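You operate a simulated robot arm through the tools that you are given. There is no shell and no other tool. Be economical: measure what you need, move in short steps, check, and stop when the job is done.

Carry out the task below with a simulated robot arm. There is one attempt and no reset: what you move stays moved.

JOB
Clamp the green sheet at WIDE, dust it and shut the press plate.
Fine: wipe with the green block and put it back.

The check looks at the end state, three seconds after you hand in, the way a careful person would. Anything else that was tipped, shoved, dropped, spilled or broken makes it a failure. Flat cloth is picked up by pressing the open fingertips on it (5 to 10 N) and closing them slowly along it; thin cloth reads only 2 to 8 mm in the jaws.

ROBOT AND FRAMES
A 6-joint arm with a two-finger parallel gripper, fixed in place. Base frame: the origin is at the foot of the arm, x ahead of it, y to its left, z up. Lengths are in m, angles in rad, forces in N, time in s.
Its first joint turns from -2.897 to 2.897 rad. Payload 3.91 kg.
Tool frame: the origin (TCP) lies between the finger pads and is the grasp point; the fingertips stand 0.03 m ahead of it; z points along the fingers, y is the line along which they close. Largest opening 0.11 m; finger width 0.02, thickness 0.01; the body of the gripper, 0.048 by 0.112 m, starts 0.055 m behind the TCP.
Orientation is that of the tool frame in the base frame, as a unit quaternion [w, x, y, z]. With the fingers straight down and closing along the base's y, the tool's x points along the base's -x, its y along +y and its z along -z.

CONTROLS
- The arm moves only by the tool apply_moves. Its arguments are lists of equal length, an entry for each row: "offset": the shift along the tool's x, y, z in m, a list of three; "delta_rot": the turn, a rotation vector about the tool's x, y, z in rad, a list of three; "gripper": the finger opening in m, from 0 to 0.11. In form: {"offset": [[tx, ty, tz], ...], "delta_rot": [[wx, wy, wz], ...], "gripper": [gripper, ...]}. A call has 1 to 8 rows; each row is the pose to reach, as a shift and turn from the pose commanded when the call began, along the tool's axes at that moment. Each row takes 0.2 s and may step no farther than 0.05 m and 0.15 rad from the row before; otherwise, or with a gripper value out of range, the whole call is refused. Where a pose cannot be reached the arm comes as near as it can. A force on the tool above 40 N (or 10 N above the force at the start of the call, whichever is more), or a blocked arm, ends the call early, and 0.2 s more pass. The fingers move at their own pace (about 0.045 m/s each) and stop on an object; they squeeze with about 23 N. The grip force told is the motor's: it shows also when the fingers shut on nothing. Time passes only in rows, and 0.2 s behind the last, so rows that repeat a pose let the fingers close. The reply holds the time, the measured pose of the TCP, the force on the tool along the base axes, the opening and the grip force, in the units named above and with some noise.
- Cameras (640 x 400 px; columns grow to the right, rows downward): "scene" is fixed at [0.4038, 0.6515, 1.7192]; the picture's right is [-0.84, -0.54, 0.00], its down [-0.48, 0.75, -0.45] and it looks along [0.24, -0.38, -0.89] (base axes); focal length 353 px, centre (320, 200). "wrist" rides on the gripper at [-0.036, 0, -0.057] in the tool frame; the picture's right is [0.00, -1.00, 0.00], its down [0.97, 0.00, -0.24] and it looks along [0.24, 0.00, 0.97] (tool axes); focal length 218 px, centre (320, 200). There is no depth. A picture from a camera that has moved, and an enlarged one, comes with that camera's place and axes in the base frame and with its lens. The place of the scene camera against the robot may be out by one fixed shift of up to 0.018 m in any direction.
- snapshot(camera): a new picture of that camera. The clock stands still meanwhile.
- raise_lower(by): slides the trunk up (or, below 0, down) by that many m; the arm rides with it, the base frame stays. It gives what a move gives, with no picture.
- close_up(camera, box): a new picture of the part [left, top, right, bottom] of that camera's present view, enlarged. The clock stands still meanwhile.
- hand_in(): hands the job in; it is judged then, once.

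Go step by step. Nothing tells you positions but the pictures and the camera data: compare them with the known pose of the tool, close in by small moves and look again before you grip or let go. The budget is 120 turns and 84 pictures, counting those below and the enlarged ones. Unless the task says otherwise, let go and move clear before handing in, and close with one line.

The tools are called as a command line: name --argument value ..., lists and objects as JSON in quotes. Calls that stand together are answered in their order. apply_moves: Moves the arm, as the interface text tells. Its arguments: {"type":"object","properties":{"offset":{"type":"array","items":{"type":"array","items":{"type":"number"}}},"delta_rot":{"type":"array","items":{"type":"array","items":{"type":"number"}}},"gripper":{"type":"array","items":{"type":"number"}}},"required":["offset","delta_rot","gripper"]} The other tools are called the same way: raise_lower (by) slides the trunk up or down; snapshot (camera) takes a picture; close_up (camera, box) takes an enlarged picture of a part of a camera's view; hand_in () hands the job in.

At the start:

```text
clock: 0.0
tcp_pos: [0.3963, 0.3642, 1.3003]
orientation: [0.0, 0.0, 1.0, 0.0]
contact_force: [0.1, 0.4, 0.1]
width: 0.1103
finger_force: 0.0
trunk travel left (down, up): [-0.575, 0.035]
```

scene: 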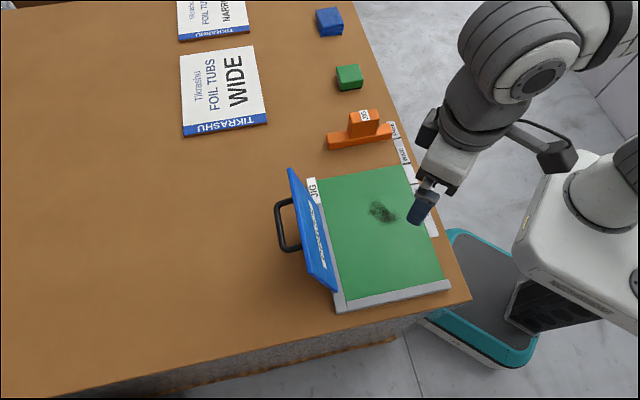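
wrist: 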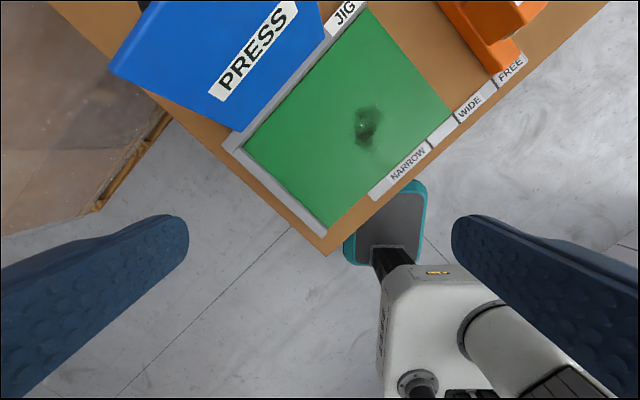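

I see a jig with the green sheet, an open blue press plate, an orange bar near a NARROW/WIDE/FREE scale, and green and blue blocks. I'll look closer before moving.

close_up --camera "scene" --box '[260, 80, 480, 320]'

close_up --camera "scene" --box '[300, 0, 440, 160]'

close_up --camera "wrist" --box '[100, 0, 600, 260]'

```text
1.67 times, centred on (370, 200) of scene
camera zoom: at [0.4038, 0.6515, 1.7192], right [-0.84, -0.54, 0.0], down [-0.48, 0.75, -0.45], along [0.24, -0.38, -0.89], focal length 588 px, centre (237, 200)
```

zoom: 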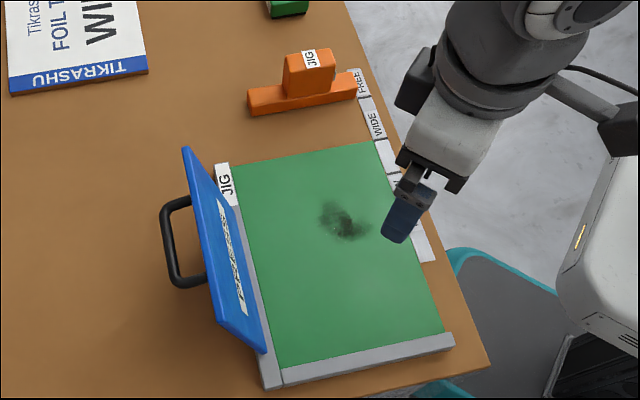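

```text
2.50 times, centred on (370, 80) of scene
camera zoom: at [0.4038, 0.6515, 1.7192], right [-0.84, -0.54, 0.0], down [-0.48, 0.75, -0.45], along [0.24, -0.38, -0.89], focal length 883 px, centre (195, 500)
```

zoom: 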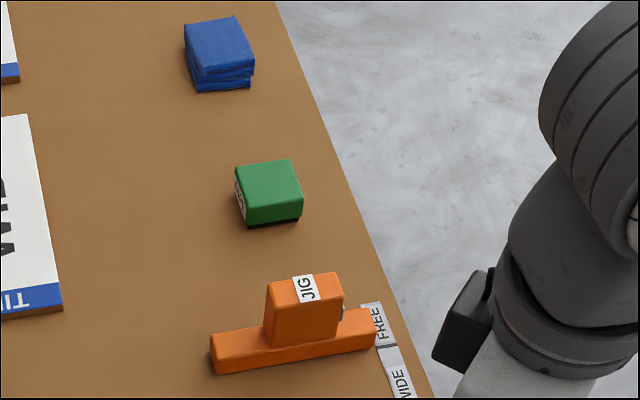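

```text
1.28 times, centred on (350, 130) of wrist
camera zoom: at [0.4334, 0.3646, 1.3568], right [0.0, -1.0, 0.0], down [-0.97, 0.0, 0.24], along [-0.24, 0.0, -0.97], focal length 279 px, centre (282, 290)
```

zoom: 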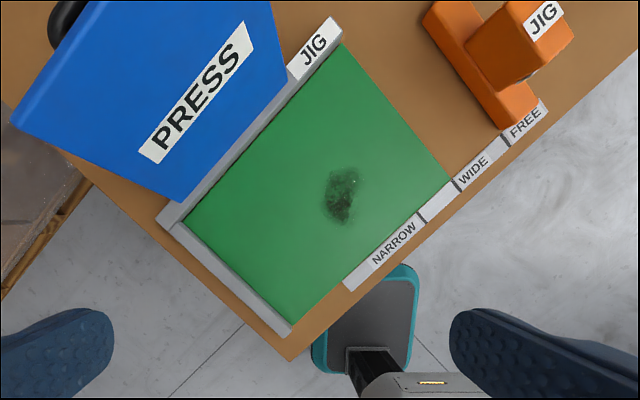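

Comparing the two cameras, the jig lies near z≈1.0, not 0.45, with its axes turned by about 45°. The bar is near (0.58, 0.16). I'll move above it at constant height, turn 45° and look.

apply_moves --offset '[[-0.025, -0.03, 0], [-0.05, -0.06, 0], [-0.075, -0.09, 0], [-0.1, -0.12, 0], [-0.125, -0.15, 0], [-0.15, -0.18, 0], [-0.17, -0.2, 0]]' --delta_rot '[[0, 0, -0.131], [0, 0, -0.262], [0, 0, -0.393], [0, 0, -0.524], [0, 0, -0.655], [0, 0, -0.785], [0, 0, -0.785]]' --gripper '[0.11, 0.11, 0.11, 0.11, 0.11, 0.11, 0.11]'

snapshot --camera "wrist"

snapshot --camera "scene"

```text
clock: 1.6
tcp_pos: [0.5683, 0.161, 1.2994]
orientation: [0.0, -0.383, 0.924, 0.0]
contact_force: [-0.6, -0.8, 0.0]
width: 0.1098
finger_force: 0.1
trunk travel left (down, up): [-0.575, 0.035]
```

```text
78 pictures are left
camera wrist: at [0.5949, 0.1876, 1.3561], right [0.71, -0.71, 0.0], down [-0.69, -0.69, 0.24], along [-0.17, -0.17, -0.97], focal length 218 px, centre (320, 200)
```

wrist: 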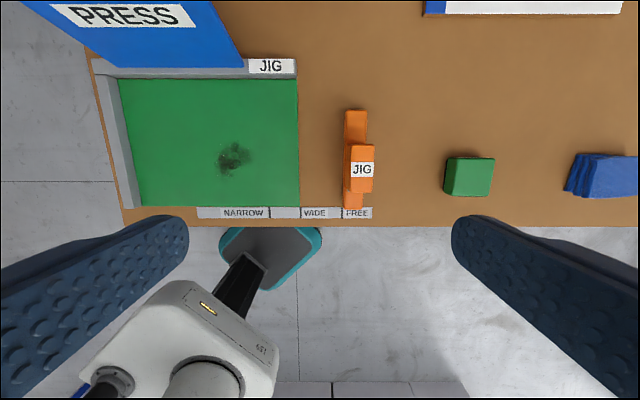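

```text
77 pictures are left
```

scene: 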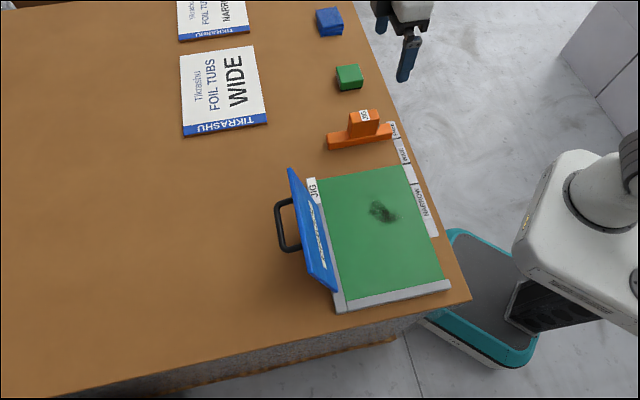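

The tool is now lined up with the jig, and two wrist views put the sheet at z≈0.957. I'll look at the scale and the bar in detail.

close_up --camera "wrist" --box '[180, 100, 380, 225]'

close_up --camera "scene" --box '[310, 100, 450, 190]'

close_up --camera "scene" --box '[250, 150, 360, 320]'

```text
3.20 times, centred on (280, 162) of wrist
camera zoom: at [0.5949, 0.1876, 1.3561], right [0.71, -0.71, 0.0], down [-0.69, -0.69, 0.24], along [-0.17, -0.17, -0.97], focal length 698 px, centre (448, 320)
```

zoom: 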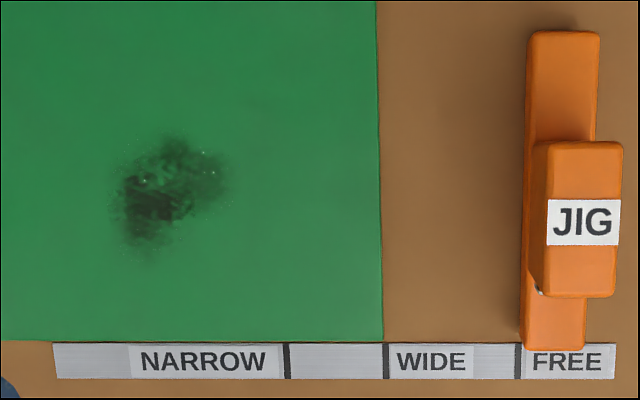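

```text
4.44 times, centred on (380, 145) of scene
camera zoom: at [0.4038, 0.6515, 1.7192], right [-0.84, -0.54, 0.0], down [-0.48, 0.75, -0.45], along [0.24, -0.38, -0.89], focal length 1569 px, centre (53, 444)
```

zoom: 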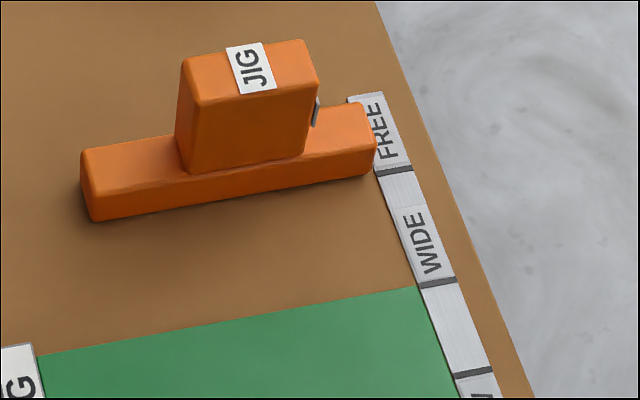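

```text
2.35 times, centred on (305, 235) of scene
camera zoom: at [0.4038, 0.6515, 1.7192], right [-0.84, -0.54, 0.0], down [-0.48, 0.75, -0.45], along [0.24, -0.38, -0.89], focal length 831 px, centre (355, 118)
```

zoom: 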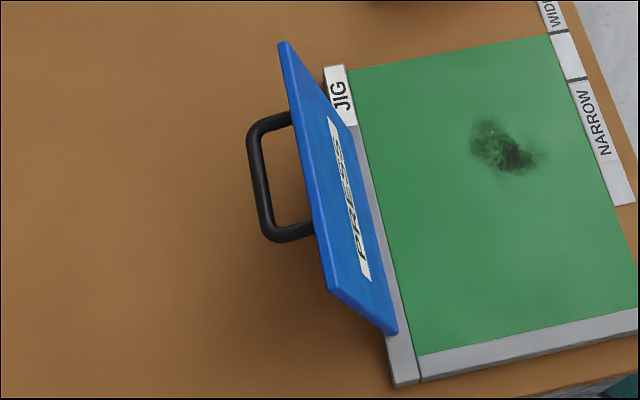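

The scale has tick marks: the bar's left edge is on the FREE tick, and the WIDE tick coincides with the sheet's right edge. I'll lower the trunk and centre over the knob.

raise_lower --by -0.15

apply_moves --offset '[[-0.002, -0.032, 0], [-0.004, -0.064, 0]]' --delta_rot '[[0, 0, 0], [0, 0, 0]]' --gripper '[0.11, 0.11]'

snapshot --camera "wrist"

```text
clock: 3.4
tcp_pos: [0.5688, 0.1617, 1.1492]
orientation: [0.0, -0.382, 0.924, 0.0]
contact_force: [0.4, -0.3, 0.2]
width: 0.1101
finger_force: 0.2
trunk travel left (down, up): [-0.425, 0.185]
```

```text
clock: 4.0
tcp_pos: [0.6154, 0.1203, 1.1481]
orientation: [0.0, -0.383, 0.924, 0.0]
contact_force: [-0.2, -0.1, 0.1]
width: 0.1099
finger_force: 0.1
trunk travel left (down, up): [-0.425, 0.185]
```

```text
73 pictures are left
camera wrist: at [0.6423, 0.1459, 1.2046], right [0.71, -0.71, 0.0], down [-0.69, -0.69, 0.24], along [-0.17, -0.17, -0.97], focal length 218 px, centre (320, 200)
```

wrist: 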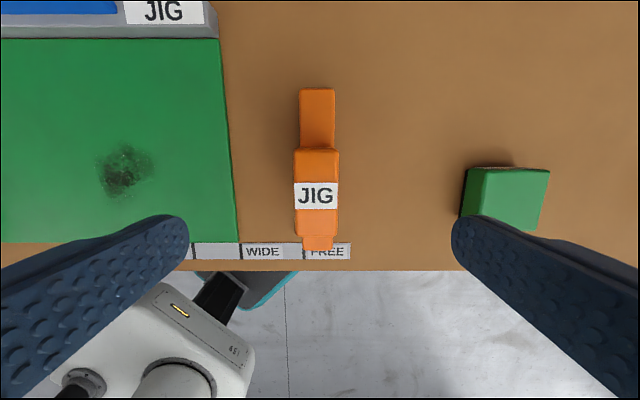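

The bar is centred at s≈0.348 with its knob top near z≈1.045, and I'm almost exactly over it. I'll descend to z≈1.025 and look before gripping.

apply_moves --offset '[[0, 0.002, 0.04], [0, 0.002, 0.08], [0, 0.002, 0.1], [0, 0.002, 0.12]]' --delta_rot '[[0, 0, 0], [0, 0, 0], [0, 0, 0], [0, 0, 0]]' --gripper '[0.11, 0.11, 0.1, 0.08]'

snapshot --camera "wrist"

close_up --camera "scene" --box '[300, 60, 460, 200]'

```text
clock: 5.0
tcp_pos: [0.6153, 0.1202, 1.0286]
orientation: [0.0, -0.383, 0.924, -0.001]
contact_force: [0.6, 0.0, -0.3]
width: 0.0801
finger_force: 0.0
trunk travel left (down, up): [-0.425, 0.185]
```

```text
72 pictures are left
camera wrist: at [0.6416, 0.1479, 1.0848], right [0.71, -0.71, 0.0], down [-0.69, -0.69, 0.24], along [-0.17, -0.17, -0.97], focal length 218 px, centre (320, 200)
```

wrist: 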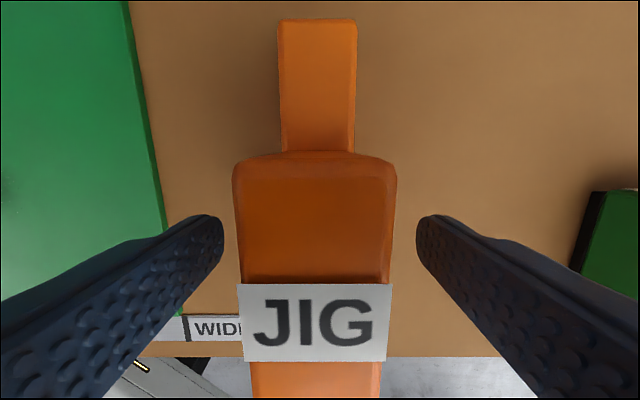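

```text
2.86 times, centred on (380, 130) of scene
camera zoom: at [0.4038, 0.6515, 1.7192], right [-0.84, -0.54, 0.0], down [-0.48, 0.75, -0.45], along [0.24, -0.38, -0.89], focal length 1009 px, centre (149, 400)
```

zoom: 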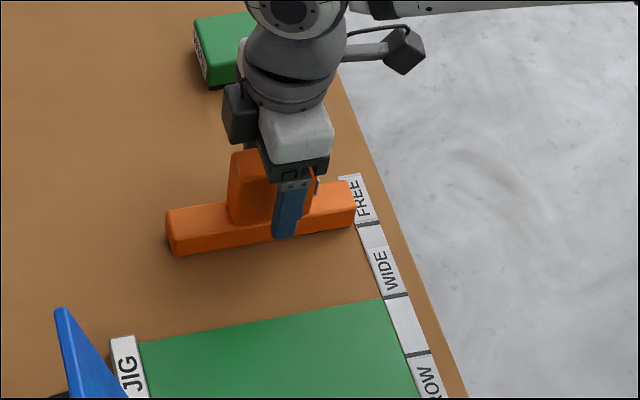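

The pads straddle the knob, centred within a millimetre or so. I'll close on it.

apply_moves --offset '[[0, 0, 0], [0, 0, 0], [0, 0, 0], [0, 0, 0]]' --delta_rot '[[0, 0, 0], [0, 0, 0], [0, 0, 0], [0, 0, 0]]' --gripper '[0.06, 0.045, 0.03, 0.025]'

apply_moves --offset '[[0, 0.01, 0], [0, 0.02, 0]]' --delta_rot '[[0, 0, 0], [0, 0, 0]]' --gripper '[0.02, 0.02]'

snapshot --camera "wrist"

```text
clock: 6.0
tcp_pos: [0.6146, 0.1216, 1.0286]
orientation: [0.0, -0.383, 0.924, 0.0]
contact_force: [-5.1, 4.4, -3.1]
width: 0.0337
finger_force: 36.2
trunk travel left (down, up): [-0.425, 0.185]
```

```text
clock: 6.5
tcp_pos: [0.6025, 0.135, 1.0279]
orientation: [0.001, -0.382, 0.924, 0.001]
contact_force: [0.9, -2.8, -4.0]
width: 0.034
finger_force: 45.2
trunk travel left (down, up): [-0.425, 0.185]
```

```text
70 pictures are left
camera wrist: at [0.6277, 0.1617, 1.0853], right [0.71, -0.71, 0.0], down [-0.69, -0.69, 0.24], along [-0.17, -0.17, -0.97], focal length 218 px, centre (320, 200)
```

wrist: 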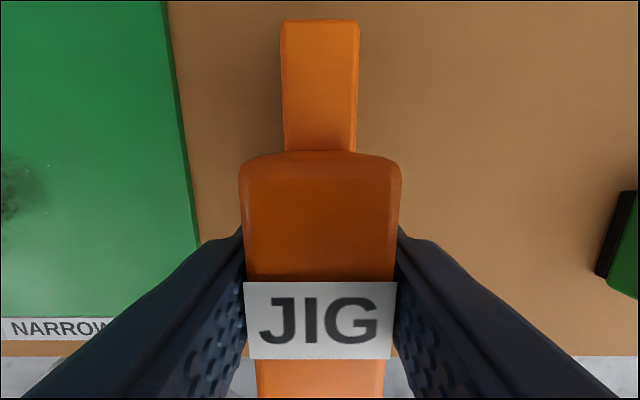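

The bar slides freely with little force. I'll carry it close to the sheet edge and check.

apply_moves --offset '[[0, 0.015, 0], [0, 0.03, 0], [0, 0.043, 0], [0, 0.053, 0]]' --delta_rot '[[0, 0, 0], [0, 0, 0], [0, 0, 0], [0, 0, 0]]' --gripper '[0.02, 0.02, 0.02, 0.02]'

snapshot --camera "wrist"

close_up --camera "scene" --box '[300, 110, 460, 210]'

```text
clock: 7.5
tcp_pos: [0.565, 0.1727, 1.0284]
orientation: [-0.001, -0.383, 0.924, 0.0]
contact_force: [2.2, -0.1, -12.7]
width: 0.0338
finger_force: 45.0
trunk travel left (down, up): [-0.425, 0.185]
```

```text
69 pictures are left
camera wrist: at [0.5904, 0.199, 1.0853], right [0.71, -0.71, 0.0], down [-0.69, -0.69, 0.24], along [-0.17, -0.17, -0.97], focal length 218 px, centre (320, 200)
```

wrist: 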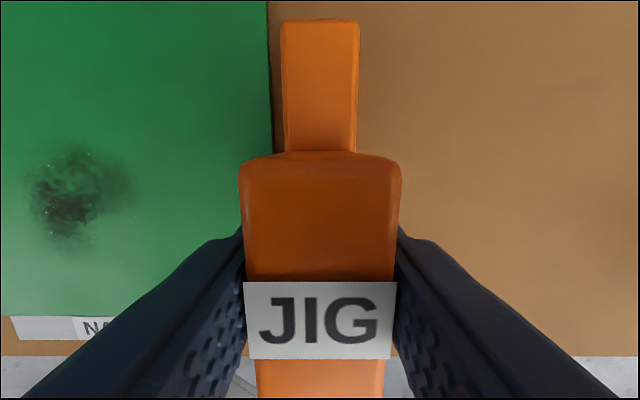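

```text
4.00 times, centred on (380, 160) of scene
camera zoom: at [0.4038, 0.6515, 1.7192], right [-0.84, -0.54, 0.0], down [-0.48, 0.75, -0.45], along [0.24, -0.38, -0.89], focal length 1412 px, centre (80, 360)
```

zoom: 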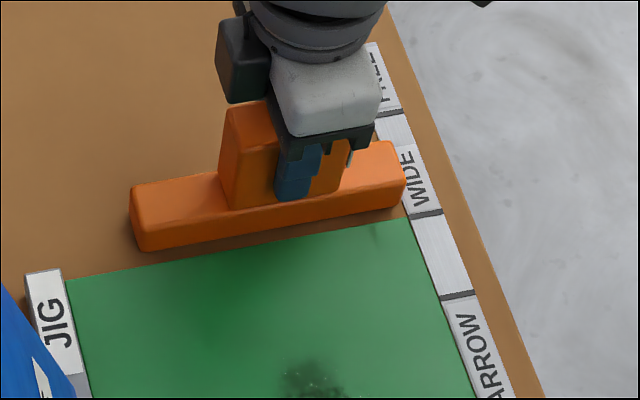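

About 1 cm of gap remains. I'll close it in small steps and watch the force.

apply_moves --offset '[[0, 0.004, 0], [0, 0.006, 0]]' --delta_rot '[[0, 0, 0], [0, 0, 0]]' --gripper '[0.02, 0.02]'

apply_moves --offset '[[0, 0.0015, 0], [0, 0.003, 0]]' --delta_rot '[[0, 0, 0], [0, 0, 0]]' --gripper '[0.02, 0.02]'

close_up --camera "wrist" --box '[220, 0, 420, 160]'

close_up --camera "scene" --box '[300, 130, 440, 210]'

```text
clock: 8.2
tcp_pos: [0.5596, 0.176, 1.0278]
orientation: [-0.001, -0.383, 0.924, 0.0]
contact_force: [-0.7, -4.5, -17.8]
width: 0.0338
finger_force: 44.8
trunk travel left (down, up): [-0.425, 0.185]
```

```text
clock: 8.8
tcp_pos: [0.5575, 0.1793, 1.0284]
orientation: [-0.001, -0.382, 0.924, 0.0]
contact_force: [4.4, 0.5, -12.4]
width: 0.0339
finger_force: 45.2
trunk travel left (down, up): [-0.425, 0.185]
```

```text
2.50 times, centred on (320, 80) of wrist
camera zoom: at [0.5839, 0.2055, 1.0854], right [0.71, -0.71, 0.0], down [-0.69, -0.69, 0.24], along [-0.17, -0.17, -0.97], focal length 546 px, centre (320, 500)
```

zoom: 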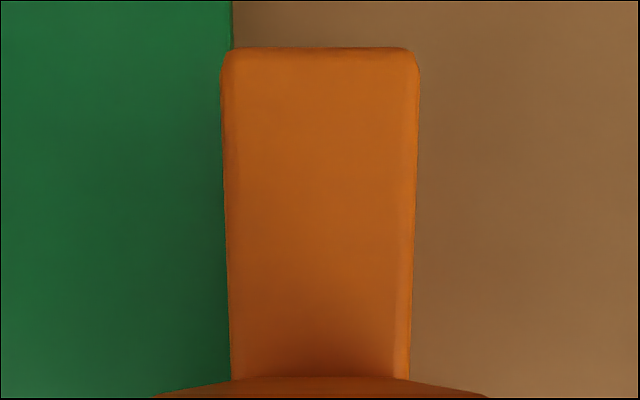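

```text
4.57 times, centred on (370, 170) of scene
camera zoom: at [0.4038, 0.6515, 1.7192], right [-0.84, -0.54, 0.0], down [-0.48, 0.75, -0.45], along [0.24, -0.38, -0.89], focal length 1614 px, centre (91, 337)
```

zoom: 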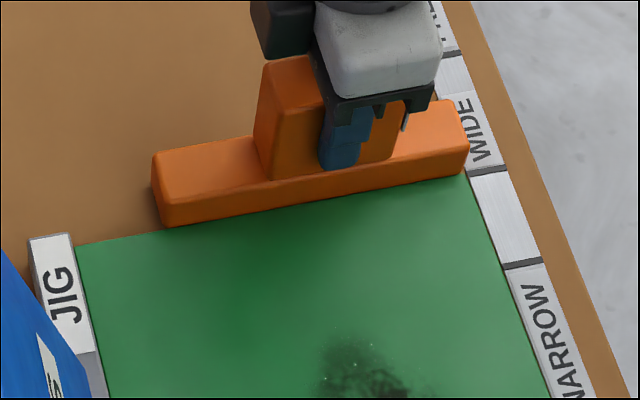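

The bar is at or nearly at contact. I'll nudge it by a millimetre at a time, looking for a contact force.

apply_moves --offset '[[0, 0.001, 0], [0, 0.001, 0]]' --delta_rot '[[0, 0, 0], [0, 0, 0]]' --gripper '[0.02, 0.02]'

close_up --camera "scene" --box '[320, 140, 420, 200]'

```text
clock: 9.3
tcp_pos: [0.5581, 0.1797, 1.029]
orientation: [-0.001, -0.382, 0.924, 0.0]
contact_force: [7.3, 4.8, -7.6]
width: 0.0336
finger_force: 44.7
trunk travel left (down, up): [-0.425, 0.185]
```

```text
6.40 times, centred on (370, 170) of scene
camera zoom: at [0.4038, 0.6515, 1.7192], right [-0.84, -0.54, 0.0], down [-0.48, 0.75, -0.45], along [0.24, -0.38, -0.89], focal length 2260 px, centre (0, 392)
```

zoom: 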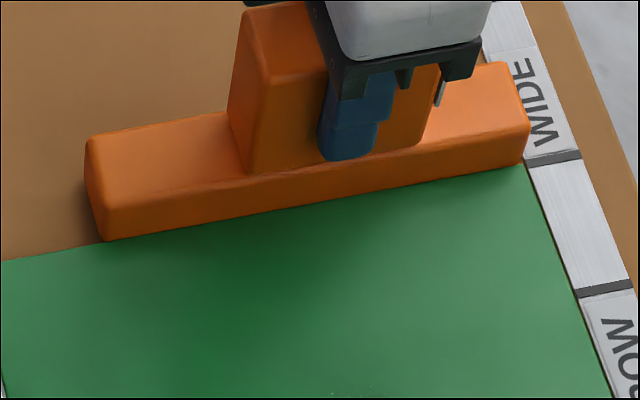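

The bar looks flush with the sheet edge at the WIDE tick and stopped moving. I'll release, rise and inspect it.

apply_moves --offset '[[0, 0, 0], [0, 0, 0], [0, 0, 0], [0, 0, -0.04], [0, 0, -0.08], [0, 0, -0.12]]' --delta_rot '[[0, 0, 0], [0, 0, 0], [0, 0, 0], [0, 0, 0], [0, 0, 0], [0, 0, 0]]' --gripper '[0.045, 0.06, 0.07, 0.08, 0.11, 0.11]'

snapshot --camera "wrist"

close_up --camera "wrist" --box '[240, 140, 400, 260]'

close_up --camera "scene" --box '[320, 120, 440, 200]'

```text
clock: 10.8
tcp_pos: [0.5565, 0.1789, 1.1516]
orientation: [0.001, -0.382, 0.924, 0.0]
contact_force: [0.1, -0.3, 0.3]
width: 0.1099
finger_force: 0.1
trunk travel left (down, up): [-0.425, 0.185]
```

```text
64 pictures are left
camera wrist: at [0.5808, 0.2057, 1.2074], right [0.71, -0.71, 0.0], down [-0.69, -0.69, 0.24], along [-0.17, -0.17, -0.97], focal length 218 px, centre (320, 200)
```

wrist: 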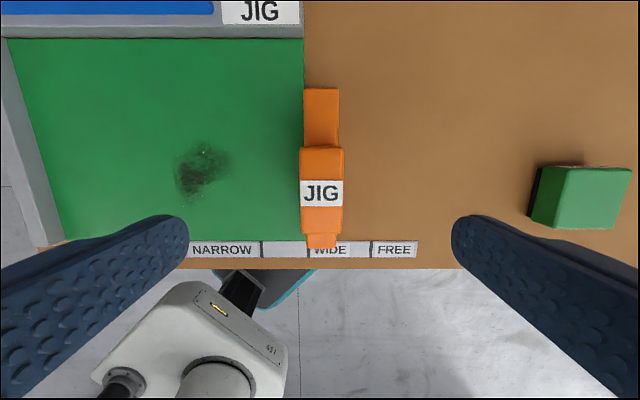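

```text
3.33 times, centred on (320, 200) of wrist
camera zoom: at [0.5808, 0.2057, 1.2074], right [0.71, -0.71, 0.0], down [-0.69, -0.69, 0.24], along [-0.17, -0.17, -0.97], focal length 728 px, centre (320, 200)
```

zoom: 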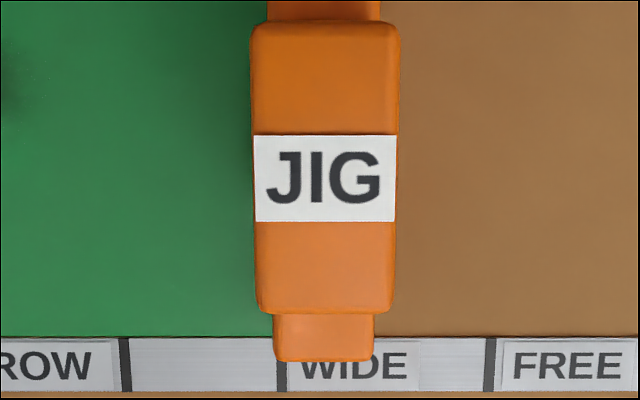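

```text
5.00 times, centred on (380, 160) of scene
camera zoom: at [0.4038, 0.6515, 1.7192], right [-0.84, -0.54, 0.0], down [-0.48, 0.75, -0.45], along [0.24, -0.38, -0.89], focal length 1765 px, centre (20, 400)
```

zoom: 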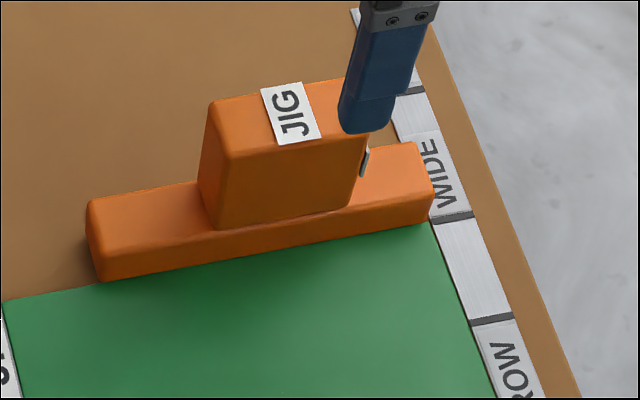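

The sheet is held at WIDE. Next is the green block, near s≈0.547, t≈0.503 (about 0.74 m out). I'll move above it and check that I can reach it.

apply_moves --offset '[[0, -0.046, 0], [0, -0.092, 0], [0.005, -0.138, 0], [0.01, -0.184, 0], [0.015, -0.23, 0], [0.017, -0.275, 0], [0.017, -0.275, 0]]' --delta_rot '[[0, 0, 0], [0, 0, 0], [0, 0, 0], [0, 0, 0], [0, 0, 0], [0, 0, 0], [0, 0, 0]]' --gripper '[0.11, 0.11, 0.11, 0.11, 0.11, 0.11, 0.11]'

snapshot --camera "wrist"

snapshot --camera "scene"

```text
clock: 12.3
tcp_pos: [0.7392, -0.0252, 1.1491]
orientation: [0.0, -0.382, 0.924, 0.0]
contact_force: [0.2, 0.2, 0.3]
width: 0.1099
finger_force: 0.1
trunk travel left (down, up): [-0.425, 0.185]
```

```text
61 pictures are left
camera wrist: at [0.7641, 0.0012, 1.2056], right [0.71, -0.71, 0.0], down [-0.69, -0.69, 0.24], along [-0.17, -0.17, -0.97], focal length 218 px, centre (320, 200)
```

wrist: 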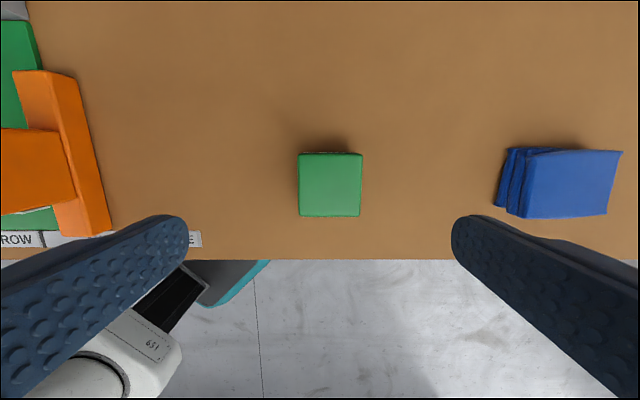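

```text
60 pictures are left
```

scene: 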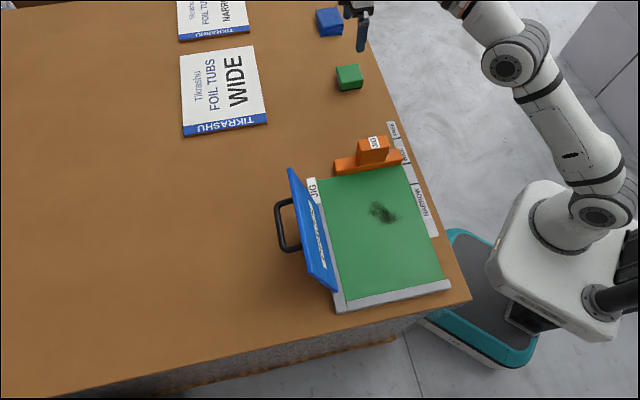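

The block is directly below and square with the tool. I'll shift 9 mm, descend partway and refine.

apply_moves --offset '[[0, -0.009, 0.04], [0, -0.009, 0.08], [0, -0.009, 0.1], [0, -0.009, 0.1]]' --delta_rot '[[0, 0, 0], [0, 0, 0], [0, 0, 0], [0, 0, 0]]' --gripper '[0.11, 0.11, 0.1, 0.1]'

snapshot --camera "wrist"

close_up --camera "scene" --box '[300, 30, 420, 110]'

```text
clock: 13.3
tcp_pos: [0.7449, -0.0323, 1.0492]
orientation: [0.0, -0.382, 0.924, 0.0]
contact_force: [0.2, -0.4, 0.5]
width: 0.1
finger_force: 0.1
trunk travel left (down, up): [-0.425, 0.185]
```

```text
59 pictures are left
camera wrist: at [0.7706, -0.0057, 1.1058], right [0.71, -0.71, 0.0], down [-0.69, -0.69, 0.24], along [-0.17, -0.17, -0.97], focal length 218 px, centre (320, 200)
```

wrist: 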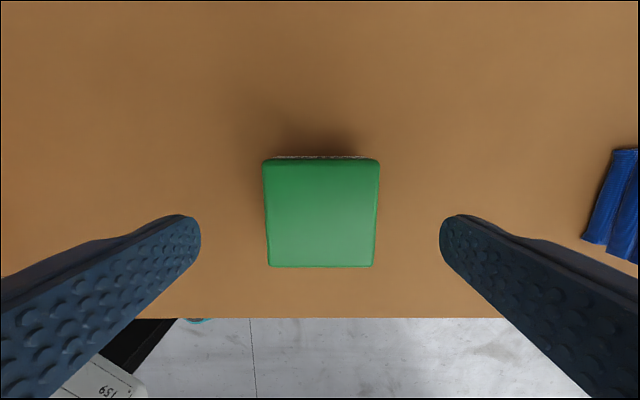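

```text
5.00 times, centred on (360, 70) of scene
camera zoom: at [0.4038, 0.6515, 1.7192], right [-0.84, -0.54, 0.0], down [-0.48, 0.75, -0.45], along [0.24, -0.38, -0.89], focal length 1765 px, centre (120, 850)
```

zoom: 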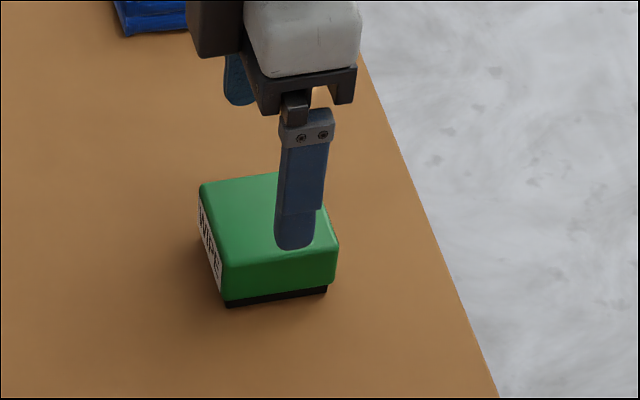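

The block is centred, about 64 mm wide, with its top near z≈0.986. I'll lower to z≈0.993 and close on it.

apply_moves --offset '[[0.002, 0, 0.03], [0.002, 0, 0.056], [0.002, 0, 0.056], [0.002, 0, 0.056], [0.002, 0, 0.056], [0.002, 0, 0.056]]' --delta_rot '[[0, 0, 0], [0, 0, 0], [0, 0, 0], [0, 0, 0], [0, 0, 0], [0, 0, 0]]' --gripper '[0.1, 0.1, 0.08, 0.065, 0.055, 0.055]'

snapshot --camera "wrist"

```text
clock: 14.8
tcp_pos: [0.7431, -0.0336, 0.9944]
orientation: [-0.001, -0.383, 0.924, 0.0]
contact_force: [-0.1, -0.5, -0.4]
width: 0.065
finger_force: 23.0
trunk travel left (down, up): [-0.425, 0.185]
```

```text
57 pictures are left
camera wrist: at [0.7682, -0.006, 1.0502], right [0.71, -0.71, 0.0], down [-0.69, -0.69, 0.24], along [-0.17, -0.17, -0.97], focal length 218 px, centre (320, 200)
```

wrist: 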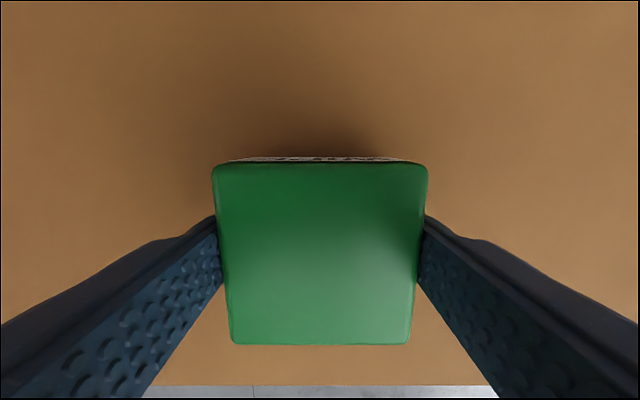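

The block is gripped; its home is TCP (0.743, −0.034, 0.994). I'll lift it and carry it over the jig toward the smudge at s≈0.130, t≈0.530.

apply_moves --offset '[[0, 0, -0.04], [0, 0, -0.085], [0, 0, -0.13], [0, 0.04, -0.14], [0, 0.085, -0.14], [-0.01, 0.13, -0.14], [-0.02, 0.175, -0.14], [-0.028, 0.22, -0.14]]' --delta_rot '[[0, 0, 0], [0, 0, 0], [0, 0, 0], [0, 0, 0], [0, 0, 0], [0, 0, 0], [0, 0, 0], [0, 0, 0]]' --gripper '[0.055, 0.055, 0.055, 0.055, 0.055, 0.055, 0.055, 0.055]'

apply_moves --offset '[[0, 0.045, 0], [0, 0.09, 0], [0, 0.135, 0], [0, 0.18, 0], [0, 0.2, 0]]' --delta_rot '[[0, 0, 0], [0, 0, 0], [0, 0, 0], [0, 0, 0], [0, 0, 0]]' --gripper '[0.055, 0.055, 0.055, 0.055, 0.055]'

snapshot --camera "scene"

snapshot --camera "wrist"

```text
clock: 16.6
tcp_pos: [0.608, 0.1384, 1.132]
orientation: [-0.001, -0.382, 0.924, 0.0]
contact_force: [0.3, -0.6, 0.5]
width: 0.055
finger_force: 0.1
trunk travel left (down, up): [-0.425, 0.185]
```

```text
clock: 17.8
tcp_pos: [0.4642, 0.2811, 1.1337]
orientation: [0.0, -0.382, 0.924, 0.001]
contact_force: [0.9, -0.2, -0.3]
width: 0.0551
finger_force: 0.0
trunk travel left (down, up): [-0.425, 0.185]
```

```text
56 pictures are left
```

scene: 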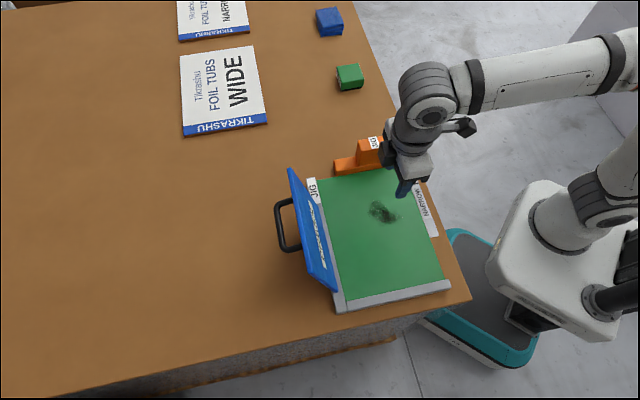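

```text
55 pictures are left
camera wrist: at [0.4896, 0.3074, 1.1902], right [0.71, -0.71, 0.0], down [-0.69, -0.69, 0.24], along [-0.17, -0.17, -0.97], focal length 218 px, centre (320, 200)
```

wrist: 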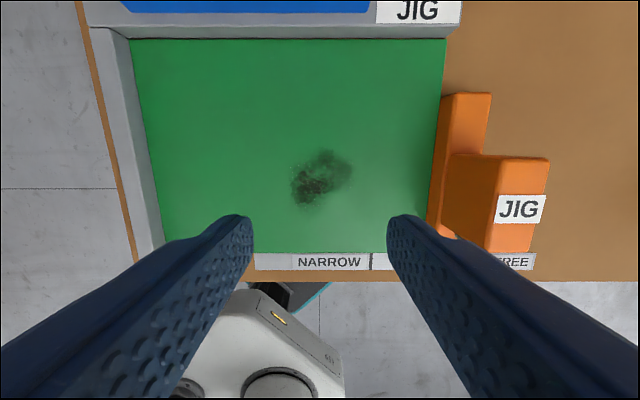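

The grip slipped on lifting: the block is still at its home and the fingers closed to 0.055 on nothing. I'll go back and grip deeper, with the fingers commanded fully closed.

apply_moves --offset '[[0, -0.045, 0], [0, -0.09, 0], [0, -0.135, 0], [0, -0.18, 0], [0, -0.225, 0], [0, -0.27, 0], [0.005, -0.315, 0], [0.01, -0.36, 0]]' --delta_rot '[[0, 0, 0], [0, 0, 0], [0, 0, 0], [0, 0, 0], [0, 0, 0], [0, 0, 0], [0, 0, 0], [0, 0, 0]]' --gripper '[0.1, 0.1, 0.1, 0.1, 0.1, 0.1, 0.1, 0.1]'

apply_moves --offset '[[0.01, -0.04, 0], [0.015, -0.0595, 0.02], [0.015, -0.0595, 0.05], [0.015, -0.0595, 0.085], [0.015, -0.0595, 0.085]]' --delta_rot '[[0, 0, 0], [0, 0, 0], [0, 0, 0], [0, 0, 0], [0, 0, 0]]' --gripper '[0.1, 0.1, 0.1, 0.1, 0.1]'

snapshot --camera "wrist"

close_up --camera "scene" --box '[300, 30, 420, 110]'

```text
clock: 19.6
tcp_pos: [0.7181, 0.0183, 1.1323]
orientation: [0.0, -0.381, 0.924, -0.001]
contact_force: [-0.7, -0.5, -0.4]
width: 0.1
finger_force: 0.0
trunk travel left (down, up): [-0.425, 0.185]
```

```text
clock: 20.8
tcp_pos: [0.7448, -0.0341, 1.0474]
orientation: [0.0, -0.383, 0.924, 0.0]
contact_force: [0.3, 0.1, 0.5]
width: 0.1
finger_force: 0.0
trunk travel left (down, up): [-0.425, 0.185]
```

```text
54 pictures are left
camera wrist: at [0.7703, -0.0075, 1.1049], right [0.71, -0.71, 0.0], down [-0.69, -0.69, 0.24], along [-0.17, -0.17, -0.97], focal length 218 px, centre (320, 200)
```

wrist: 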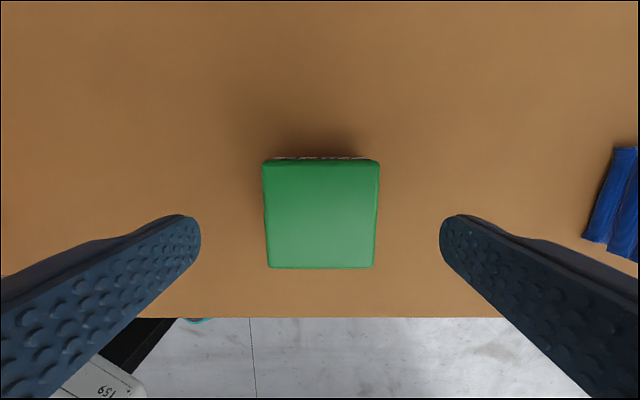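

```text
5.00 times, centred on (360, 70) of scene
camera zoom: at [0.4038, 0.6515, 1.7192], right [-0.84, -0.54, 0.0], down [-0.48, 0.75, -0.45], along [0.24, -0.38, -0.89], focal length 1765 px, centre (120, 850)
```

zoom: 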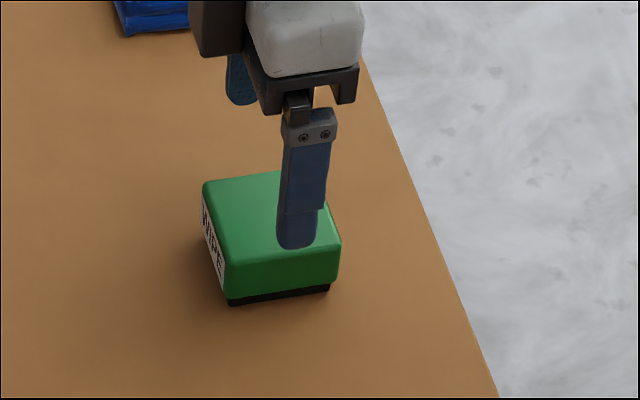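

The block hasn't moved. It seems about 45 mm tall, so I'll grip lower, z≈0.985, and squeeze fully.

apply_moves --offset '[[0, 0, 0.03], [0, 0, 0.055], [0, 0, 0.062], [0, 0, 0.062], [0, 0, 0.062], [0, 0, 0.062], [0, 0, 0.062], [0, 0, 0.062]]' --delta_rot '[[0, 0, 0], [0, 0, 0], [0, 0, 0], [0, 0, 0], [0, 0, 0], [0, 0, 0], [0, 0, 0], [0, 0, 0]]' --gripper '[0.1, 0.1, 0.1, 0.08, 0.06, 0.03, 0.0, 0.0]'

apply_moves --offset '[[0, 0, -0.01], [0, 0, -0.02], [0, 0, -0.03]]' --delta_rot '[[0, 0, 0], [0, 0, 0], [0, 0, 0]]' --gripper '[0.0, 0.0, 0.0]'

close_up --camera "scene" --box '[300, 30, 420, 110]'

```text
clock: 22.6
tcp_pos: [0.7448, -0.0339, 0.9863]
orientation: [0.0, -0.383, 0.924, -0.001]
contact_force: [0.3, 0.5, -0.2]
width: 0.0653
finger_force: 23.0
trunk travel left (down, up): [-0.425, 0.185]
```

```text
clock: 23.4
tcp_pos: [0.746, -0.0344, 1.0155]
orientation: [-0.001, -0.382, 0.924, 0.001]
contact_force: [-0.6, 0.4, -1.0]
width: 0.0659
finger_force: 23.5
trunk travel left (down, up): [-0.425, 0.185]
```

```text
5.00 times, centred on (360, 70) of scene
camera zoom: at [0.4038, 0.6515, 1.7192], right [-0.84, -0.54, 0.0], down [-0.48, 0.75, -0.45], along [0.24, -0.38, -0.89], focal length 1765 px, centre (120, 850)
```

zoom: 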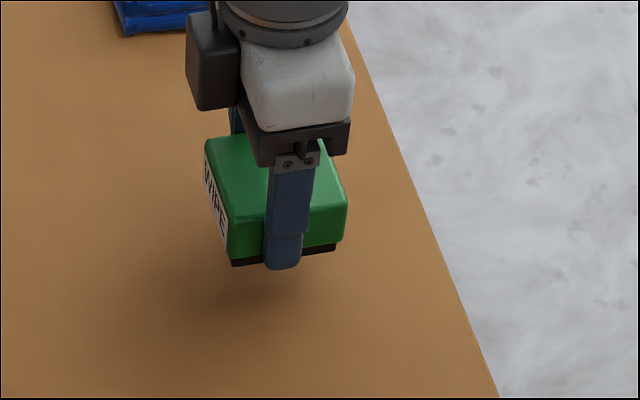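

The block is held now. I'll carry it to just above the smudge.

apply_moves --offset '[[0, 0, -0.035], [0, 0, -0.07], [0, 0, -0.11], [0, 0.03, -0.115], [0, 0.07, -0.115], [-0.01, 0.11, -0.115], [-0.02, 0.15, -0.115], [-0.027, 0.19, -0.115]]' --delta_rot '[[0, 0, 0], [0, 0, 0], [0, 0, 0], [0, 0, 0], [0, 0, 0], [0, 0, 0], [0, 0, 0], [0, 0, 0]]' --gripper '[0, 0, 0, 0, 0, 0, 0, 0]'

apply_moves --offset '[[0, 0.04, 0], [0, 0.08, 0], [0, 0.12, 0], [0, 0.16, 0], [0, 0.2, 0], [0, 0.23, 0], [0, 0.23, 0]]' --delta_rot '[[0, 0, 0], [0, 0, 0], [0, 0, 0], [0, 0, 0], [0, 0, 0], [0, 0, 0], [0, 0, 0]]' --gripper '[0, 0, 0, 0, 0, 0, 0]'

snapshot --camera "scene"

```text
clock: 25.1
tcp_pos: [0.6307, 0.1193, 1.1312]
orientation: [-0.001, -0.383, 0.924, -0.001]
contact_force: [-0.4, 0.1, -1.2]
width: 0.0656
finger_force: 23.2
trunk travel left (down, up): [-0.425, 0.185]
```

```text
clock: 26.8
tcp_pos: [0.4682, 0.2825, 1.1296]
orientation: [0.0, -0.382, 0.924, 0.0]
contact_force: [0.2, 1.0, -1.6]
width: 0.0659
finger_force: 22.5
trunk travel left (down, up): [-0.425, 0.185]
```

```text
51 pictures are left
```

scene: 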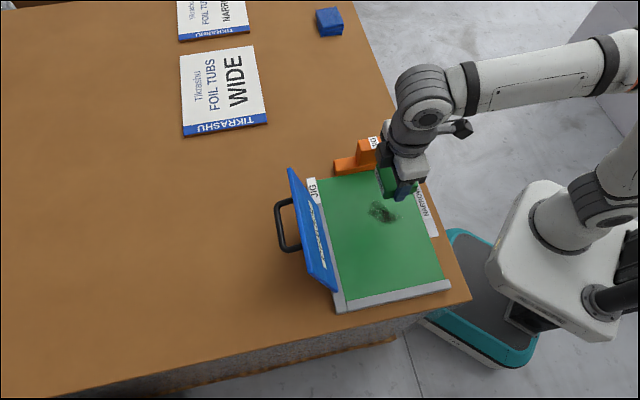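

The block is held above the smudge. I'll lower it to just above the sheet, then ease into contact.

apply_moves --offset '[[0, 0, 0.04], [0, 0, 0.08], [0, 0, 0.115], [0, 0, 0.125], [0, 0, 0.13], [0, 0, 0.133]]' --delta_rot '[[0, 0, 0], [0, 0, 0], [0, 0, 0], [0, 0, 0], [0, 0, 0], [0, 0, 0]]' --gripper '[0, 0, 0, 0, 0, 0]'

apply_moves --offset '[[0, 0, 0.002], [0, 0, 0.004]]' --delta_rot '[[0, 0, 0], [0, 0, 0]]' --gripper '[0, 0]'

```text
clock: 28.1
tcp_pos: [0.4671, 0.2845, 0.9982]
orientation: [0.0, -0.383, 0.924, 0.0]
contact_force: [-1.2, 0.8, -0.4]
width: 0.0654
finger_force: 22.9
trunk travel left (down, up): [-0.425, 0.185]
```

```text
clock: 28.8
tcp_pos: [0.4682, 0.2835, 0.9955]
orientation: [0.0, -0.382, 0.924, -0.001]
contact_force: [0.9, -0.1, -1.0]
width: 0.0658
finger_force: 23.0
trunk travel left (down, up): [-0.425, 0.185]
```

apply_moves --offset '[[0, 0, 0.001], [0, 0, 0.002]]' --delta_rot '[[0, 0, 0], [0, 0, 0]]' --gripper '[0, 0]'

apply_moves --offset '[[0, 0, 0.001], [0, 0, 0.002]]' --delta_rot '[[0, 0, 0], [0, 0, 0]]' --gripper '[0, 0]'

close_up --camera "scene" --box '[320, 150, 440, 240]'

```text
clock: 29.4
tcp_pos: [0.4675, 0.2838, 0.9922]
orientation: [0.0, -0.383, 0.924, 0.0]
contact_force: [-1.2, -0.3, -0.7]
width: 0.0659
finger_force: 23.5
trunk travel left (down, up): [-0.425, 0.185]
```

```text
clock: 29.9
tcp_pos: [0.4688, 0.2832, 0.9924]
orientation: [0.002, -0.383, 0.924, 0.001]
contact_force: [1.0, 0.4, 15.1]
width: 0.0658
finger_force: 23.3
trunk travel left (down, up): [-0.425, 0.185]
```

```text
4.44 times, centred on (380, 195) of scene
camera zoom: at [0.4038, 0.6515, 1.7192], right [-0.84, -0.54, 0.0], down [-0.48, 0.75, -0.45], along [0.24, -0.38, -0.89], focal length 1569 px, centre (53, 222)
```

zoom: 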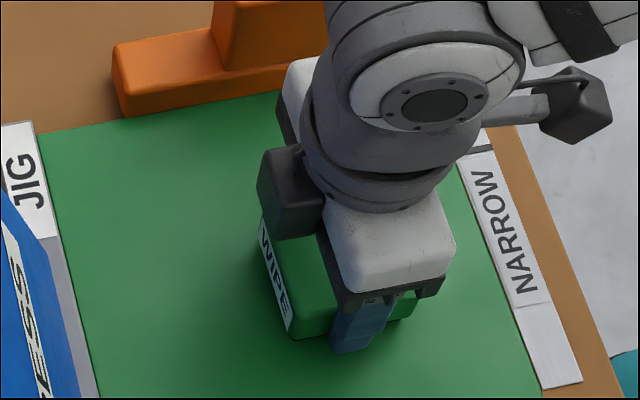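

Contact at about 15 N. I'll ease off slightly and wipe back and forth over the smudge.

apply_moves --offset '[[0, 0.015, -0.0006], [0, 0.03, -0.0006], [0, 0.015, -0.0006], [0, 0, -0.0006], [0, -0.015, -0.0006], [0, -0.03, -0.0006], [0, -0.015, -0.0006], [0, 0, -0.0006]]' --delta_rot '[[0, 0, 0], [0, 0, 0], [0, 0, 0], [0, 0, 0], [0, 0, 0], [0, 0, 0], [0, 0, 0], [0, 0, 0]]' --gripper '[0, 0, 0, 0, 0, 0, 0, 0]'

apply_moves --offset '[[-0.015, 0.0, 0], [-0.015, 0.02, 0], [-0.015, 0, 0], [-0.015, -0.02, 0], [0, -0.02, 0], [0.015, -0.02, 0], [0.015, 0, 0], [0.015, 0.02, 0]]' --delta_rot '[[0, 0, 0], [0, 0, 0], [0, 0, 0], [0, 0, 0], [0, 0, 0], [0, 0, 0], [0, 0, 0], [0, 0, 0]]' --gripper '[0, 0, 0, 0, 0, 0, 0, 0]'

close_up --camera "scene" --box '[300, 140, 460, 320]'

```text
clock: 31.8
tcp_pos: [0.4662, 0.2844, 0.992]
orientation: [0.001, -0.382, 0.924, 0.0]
contact_force: [2.4, -1.9, 14.3]
width: 0.0658
finger_force: 23.4
trunk travel left (down, up): [-0.425, 0.185]
```

```text
clock: 33.5
tcp_pos: [0.4417, 0.2869, 0.9908]
orientation: [0.0, -0.383, 0.924, 0.001]
contact_force: [2.2, -2.0, 15.3]
width: 0.0655
finger_force: 22.8
trunk travel left (down, up): [-0.425, 0.185]
```

```text
2.22 times, centred on (380, 230) of scene
camera zoom: at [0.4038, 0.6515, 1.7192], right [-0.84, -0.54, 0.0], down [-0.48, 0.75, -0.45], along [0.24, -0.38, -0.89], focal length 785 px, centre (187, 133)
```

zoom: 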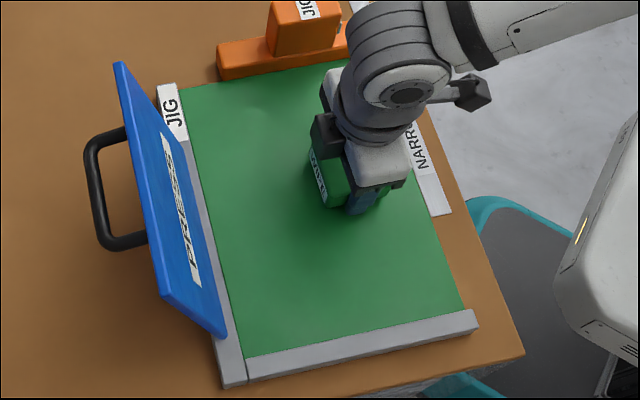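

The sheet has stayed put. I'll lift the block off and inspect the smudge.

apply_moves --offset '[[0, 0, -0.02], [0, 0, -0.06], [0, 0, -0.1], [0.03, 0, -0.14], [0.06, 0, -0.14]]' --delta_rot '[[0, 0, 0], [0, 0, 0], [0, 0, 0], [0, 0, 0], [0, 0, 0]]' --gripper '[0, 0, 0, 0, 0]'

snapshot --camera "wrist"

close_up --camera "scene" --box '[300, 140, 460, 320]'

```text
clock: 34.8
tcp_pos: [0.3962, 0.2421, 1.1318]
orientation: [0.001, -0.382, 0.924, 0.0]
contact_force: [-0.4, 0.2, -0.8]
width: 0.0655
finger_force: 22.6
trunk travel left (down, up): [-0.425, 0.185]
```

```text
48 pictures are left
camera wrist: at [0.423, 0.269, 1.1888], right [0.71, -0.71, 0.0], down [-0.69, -0.69, 0.24], along [-0.17, -0.17, -0.97], focal length 218 px, centre (320, 200)
```

wrist: 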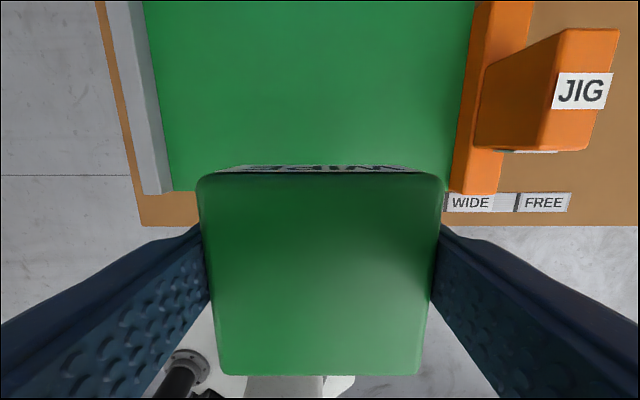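

```text
2.22 times, centred on (380, 230) of scene
camera zoom: at [0.4038, 0.6515, 1.7192], right [-0.84, -0.54, 0.0], down [-0.48, 0.75, -0.45], along [0.24, -0.38, -0.89], focal length 785 px, centre (187, 133)
```

zoom: 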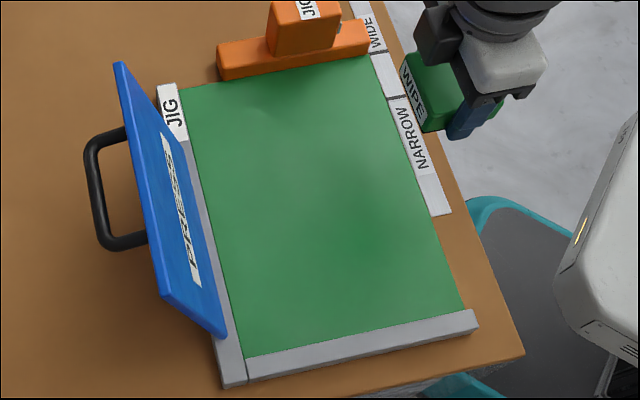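

The sheet is clean and in place. I'll carry the block back to its home spot.

apply_moves --offset '[[-0.01, -0.04, 0], [-0.02, -0.08, 0], [-0.03, -0.12, 0], [-0.04, -0.16, 0], [-0.045, -0.2, 0], [-0.05, -0.24, 0], [-0.051, -0.28, 0], [-0.051, -0.32, 0]]' --delta_rot '[[0, 0, 0], [0, 0, 0], [0, 0, 0], [0, 0, 0], [0, 0, 0], [0, 0, 0], [0, 0, 0], [0, 0, 0]]' --gripper '[0, 0, 0, 0, 0, 0, 0, 0]'

apply_moves --offset '[[0, -0.04, 0], [0, -0.08, 0], [0, -0.115, 0], [0, -0.1215, 0], [0, -0.1215, 0.04], [0, -0.1215, 0.08], [0, -0.1215, 0.11], [0, -0.1215, 0.12]]' --delta_rot '[[0, 0, 0], [0, 0, 0], [0, 0, 0], [0, 0, 0], [0, 0, 0], [0, 0, 0], [0, 0, 0], [0, 0, 0]]' --gripper '[0, 0, 0, 0, 0, 0, 0, 0]'

close_up --camera "scene" --box '[300, 30, 420, 110]'

```text
clock: 36.5
tcp_pos: [0.6658, 0.0548, 1.1305]
orientation: [0.0, -0.382, 0.924, 0.0]
contact_force: [-0.2, 0.2, -0.5]
width: 0.0657
finger_force: 22.9
trunk travel left (down, up): [-0.425, 0.185]
```

```text
clock: 38.4
tcp_pos: [0.7471, -0.0322, 1.0106]
orientation: [-0.001, -0.383, 0.924, -0.001]
contact_force: [-0.5, 0.6, -2.1]
width: 0.0656
finger_force: 22.9
trunk travel left (down, up): [-0.425, 0.185]
```

```text
5.00 times, centred on (360, 70) of scene
camera zoom: at [0.4038, 0.6515, 1.7192], right [-0.84, -0.54, 0.0], down [-0.48, 0.75, -0.45], along [0.24, -0.38, -0.89], focal length 1765 px, centre (120, 850)
```

zoom: 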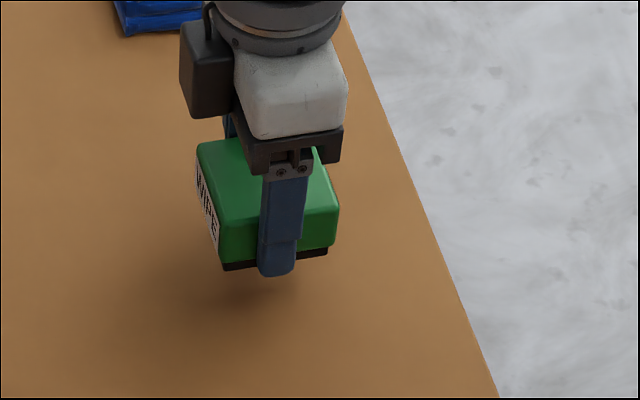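

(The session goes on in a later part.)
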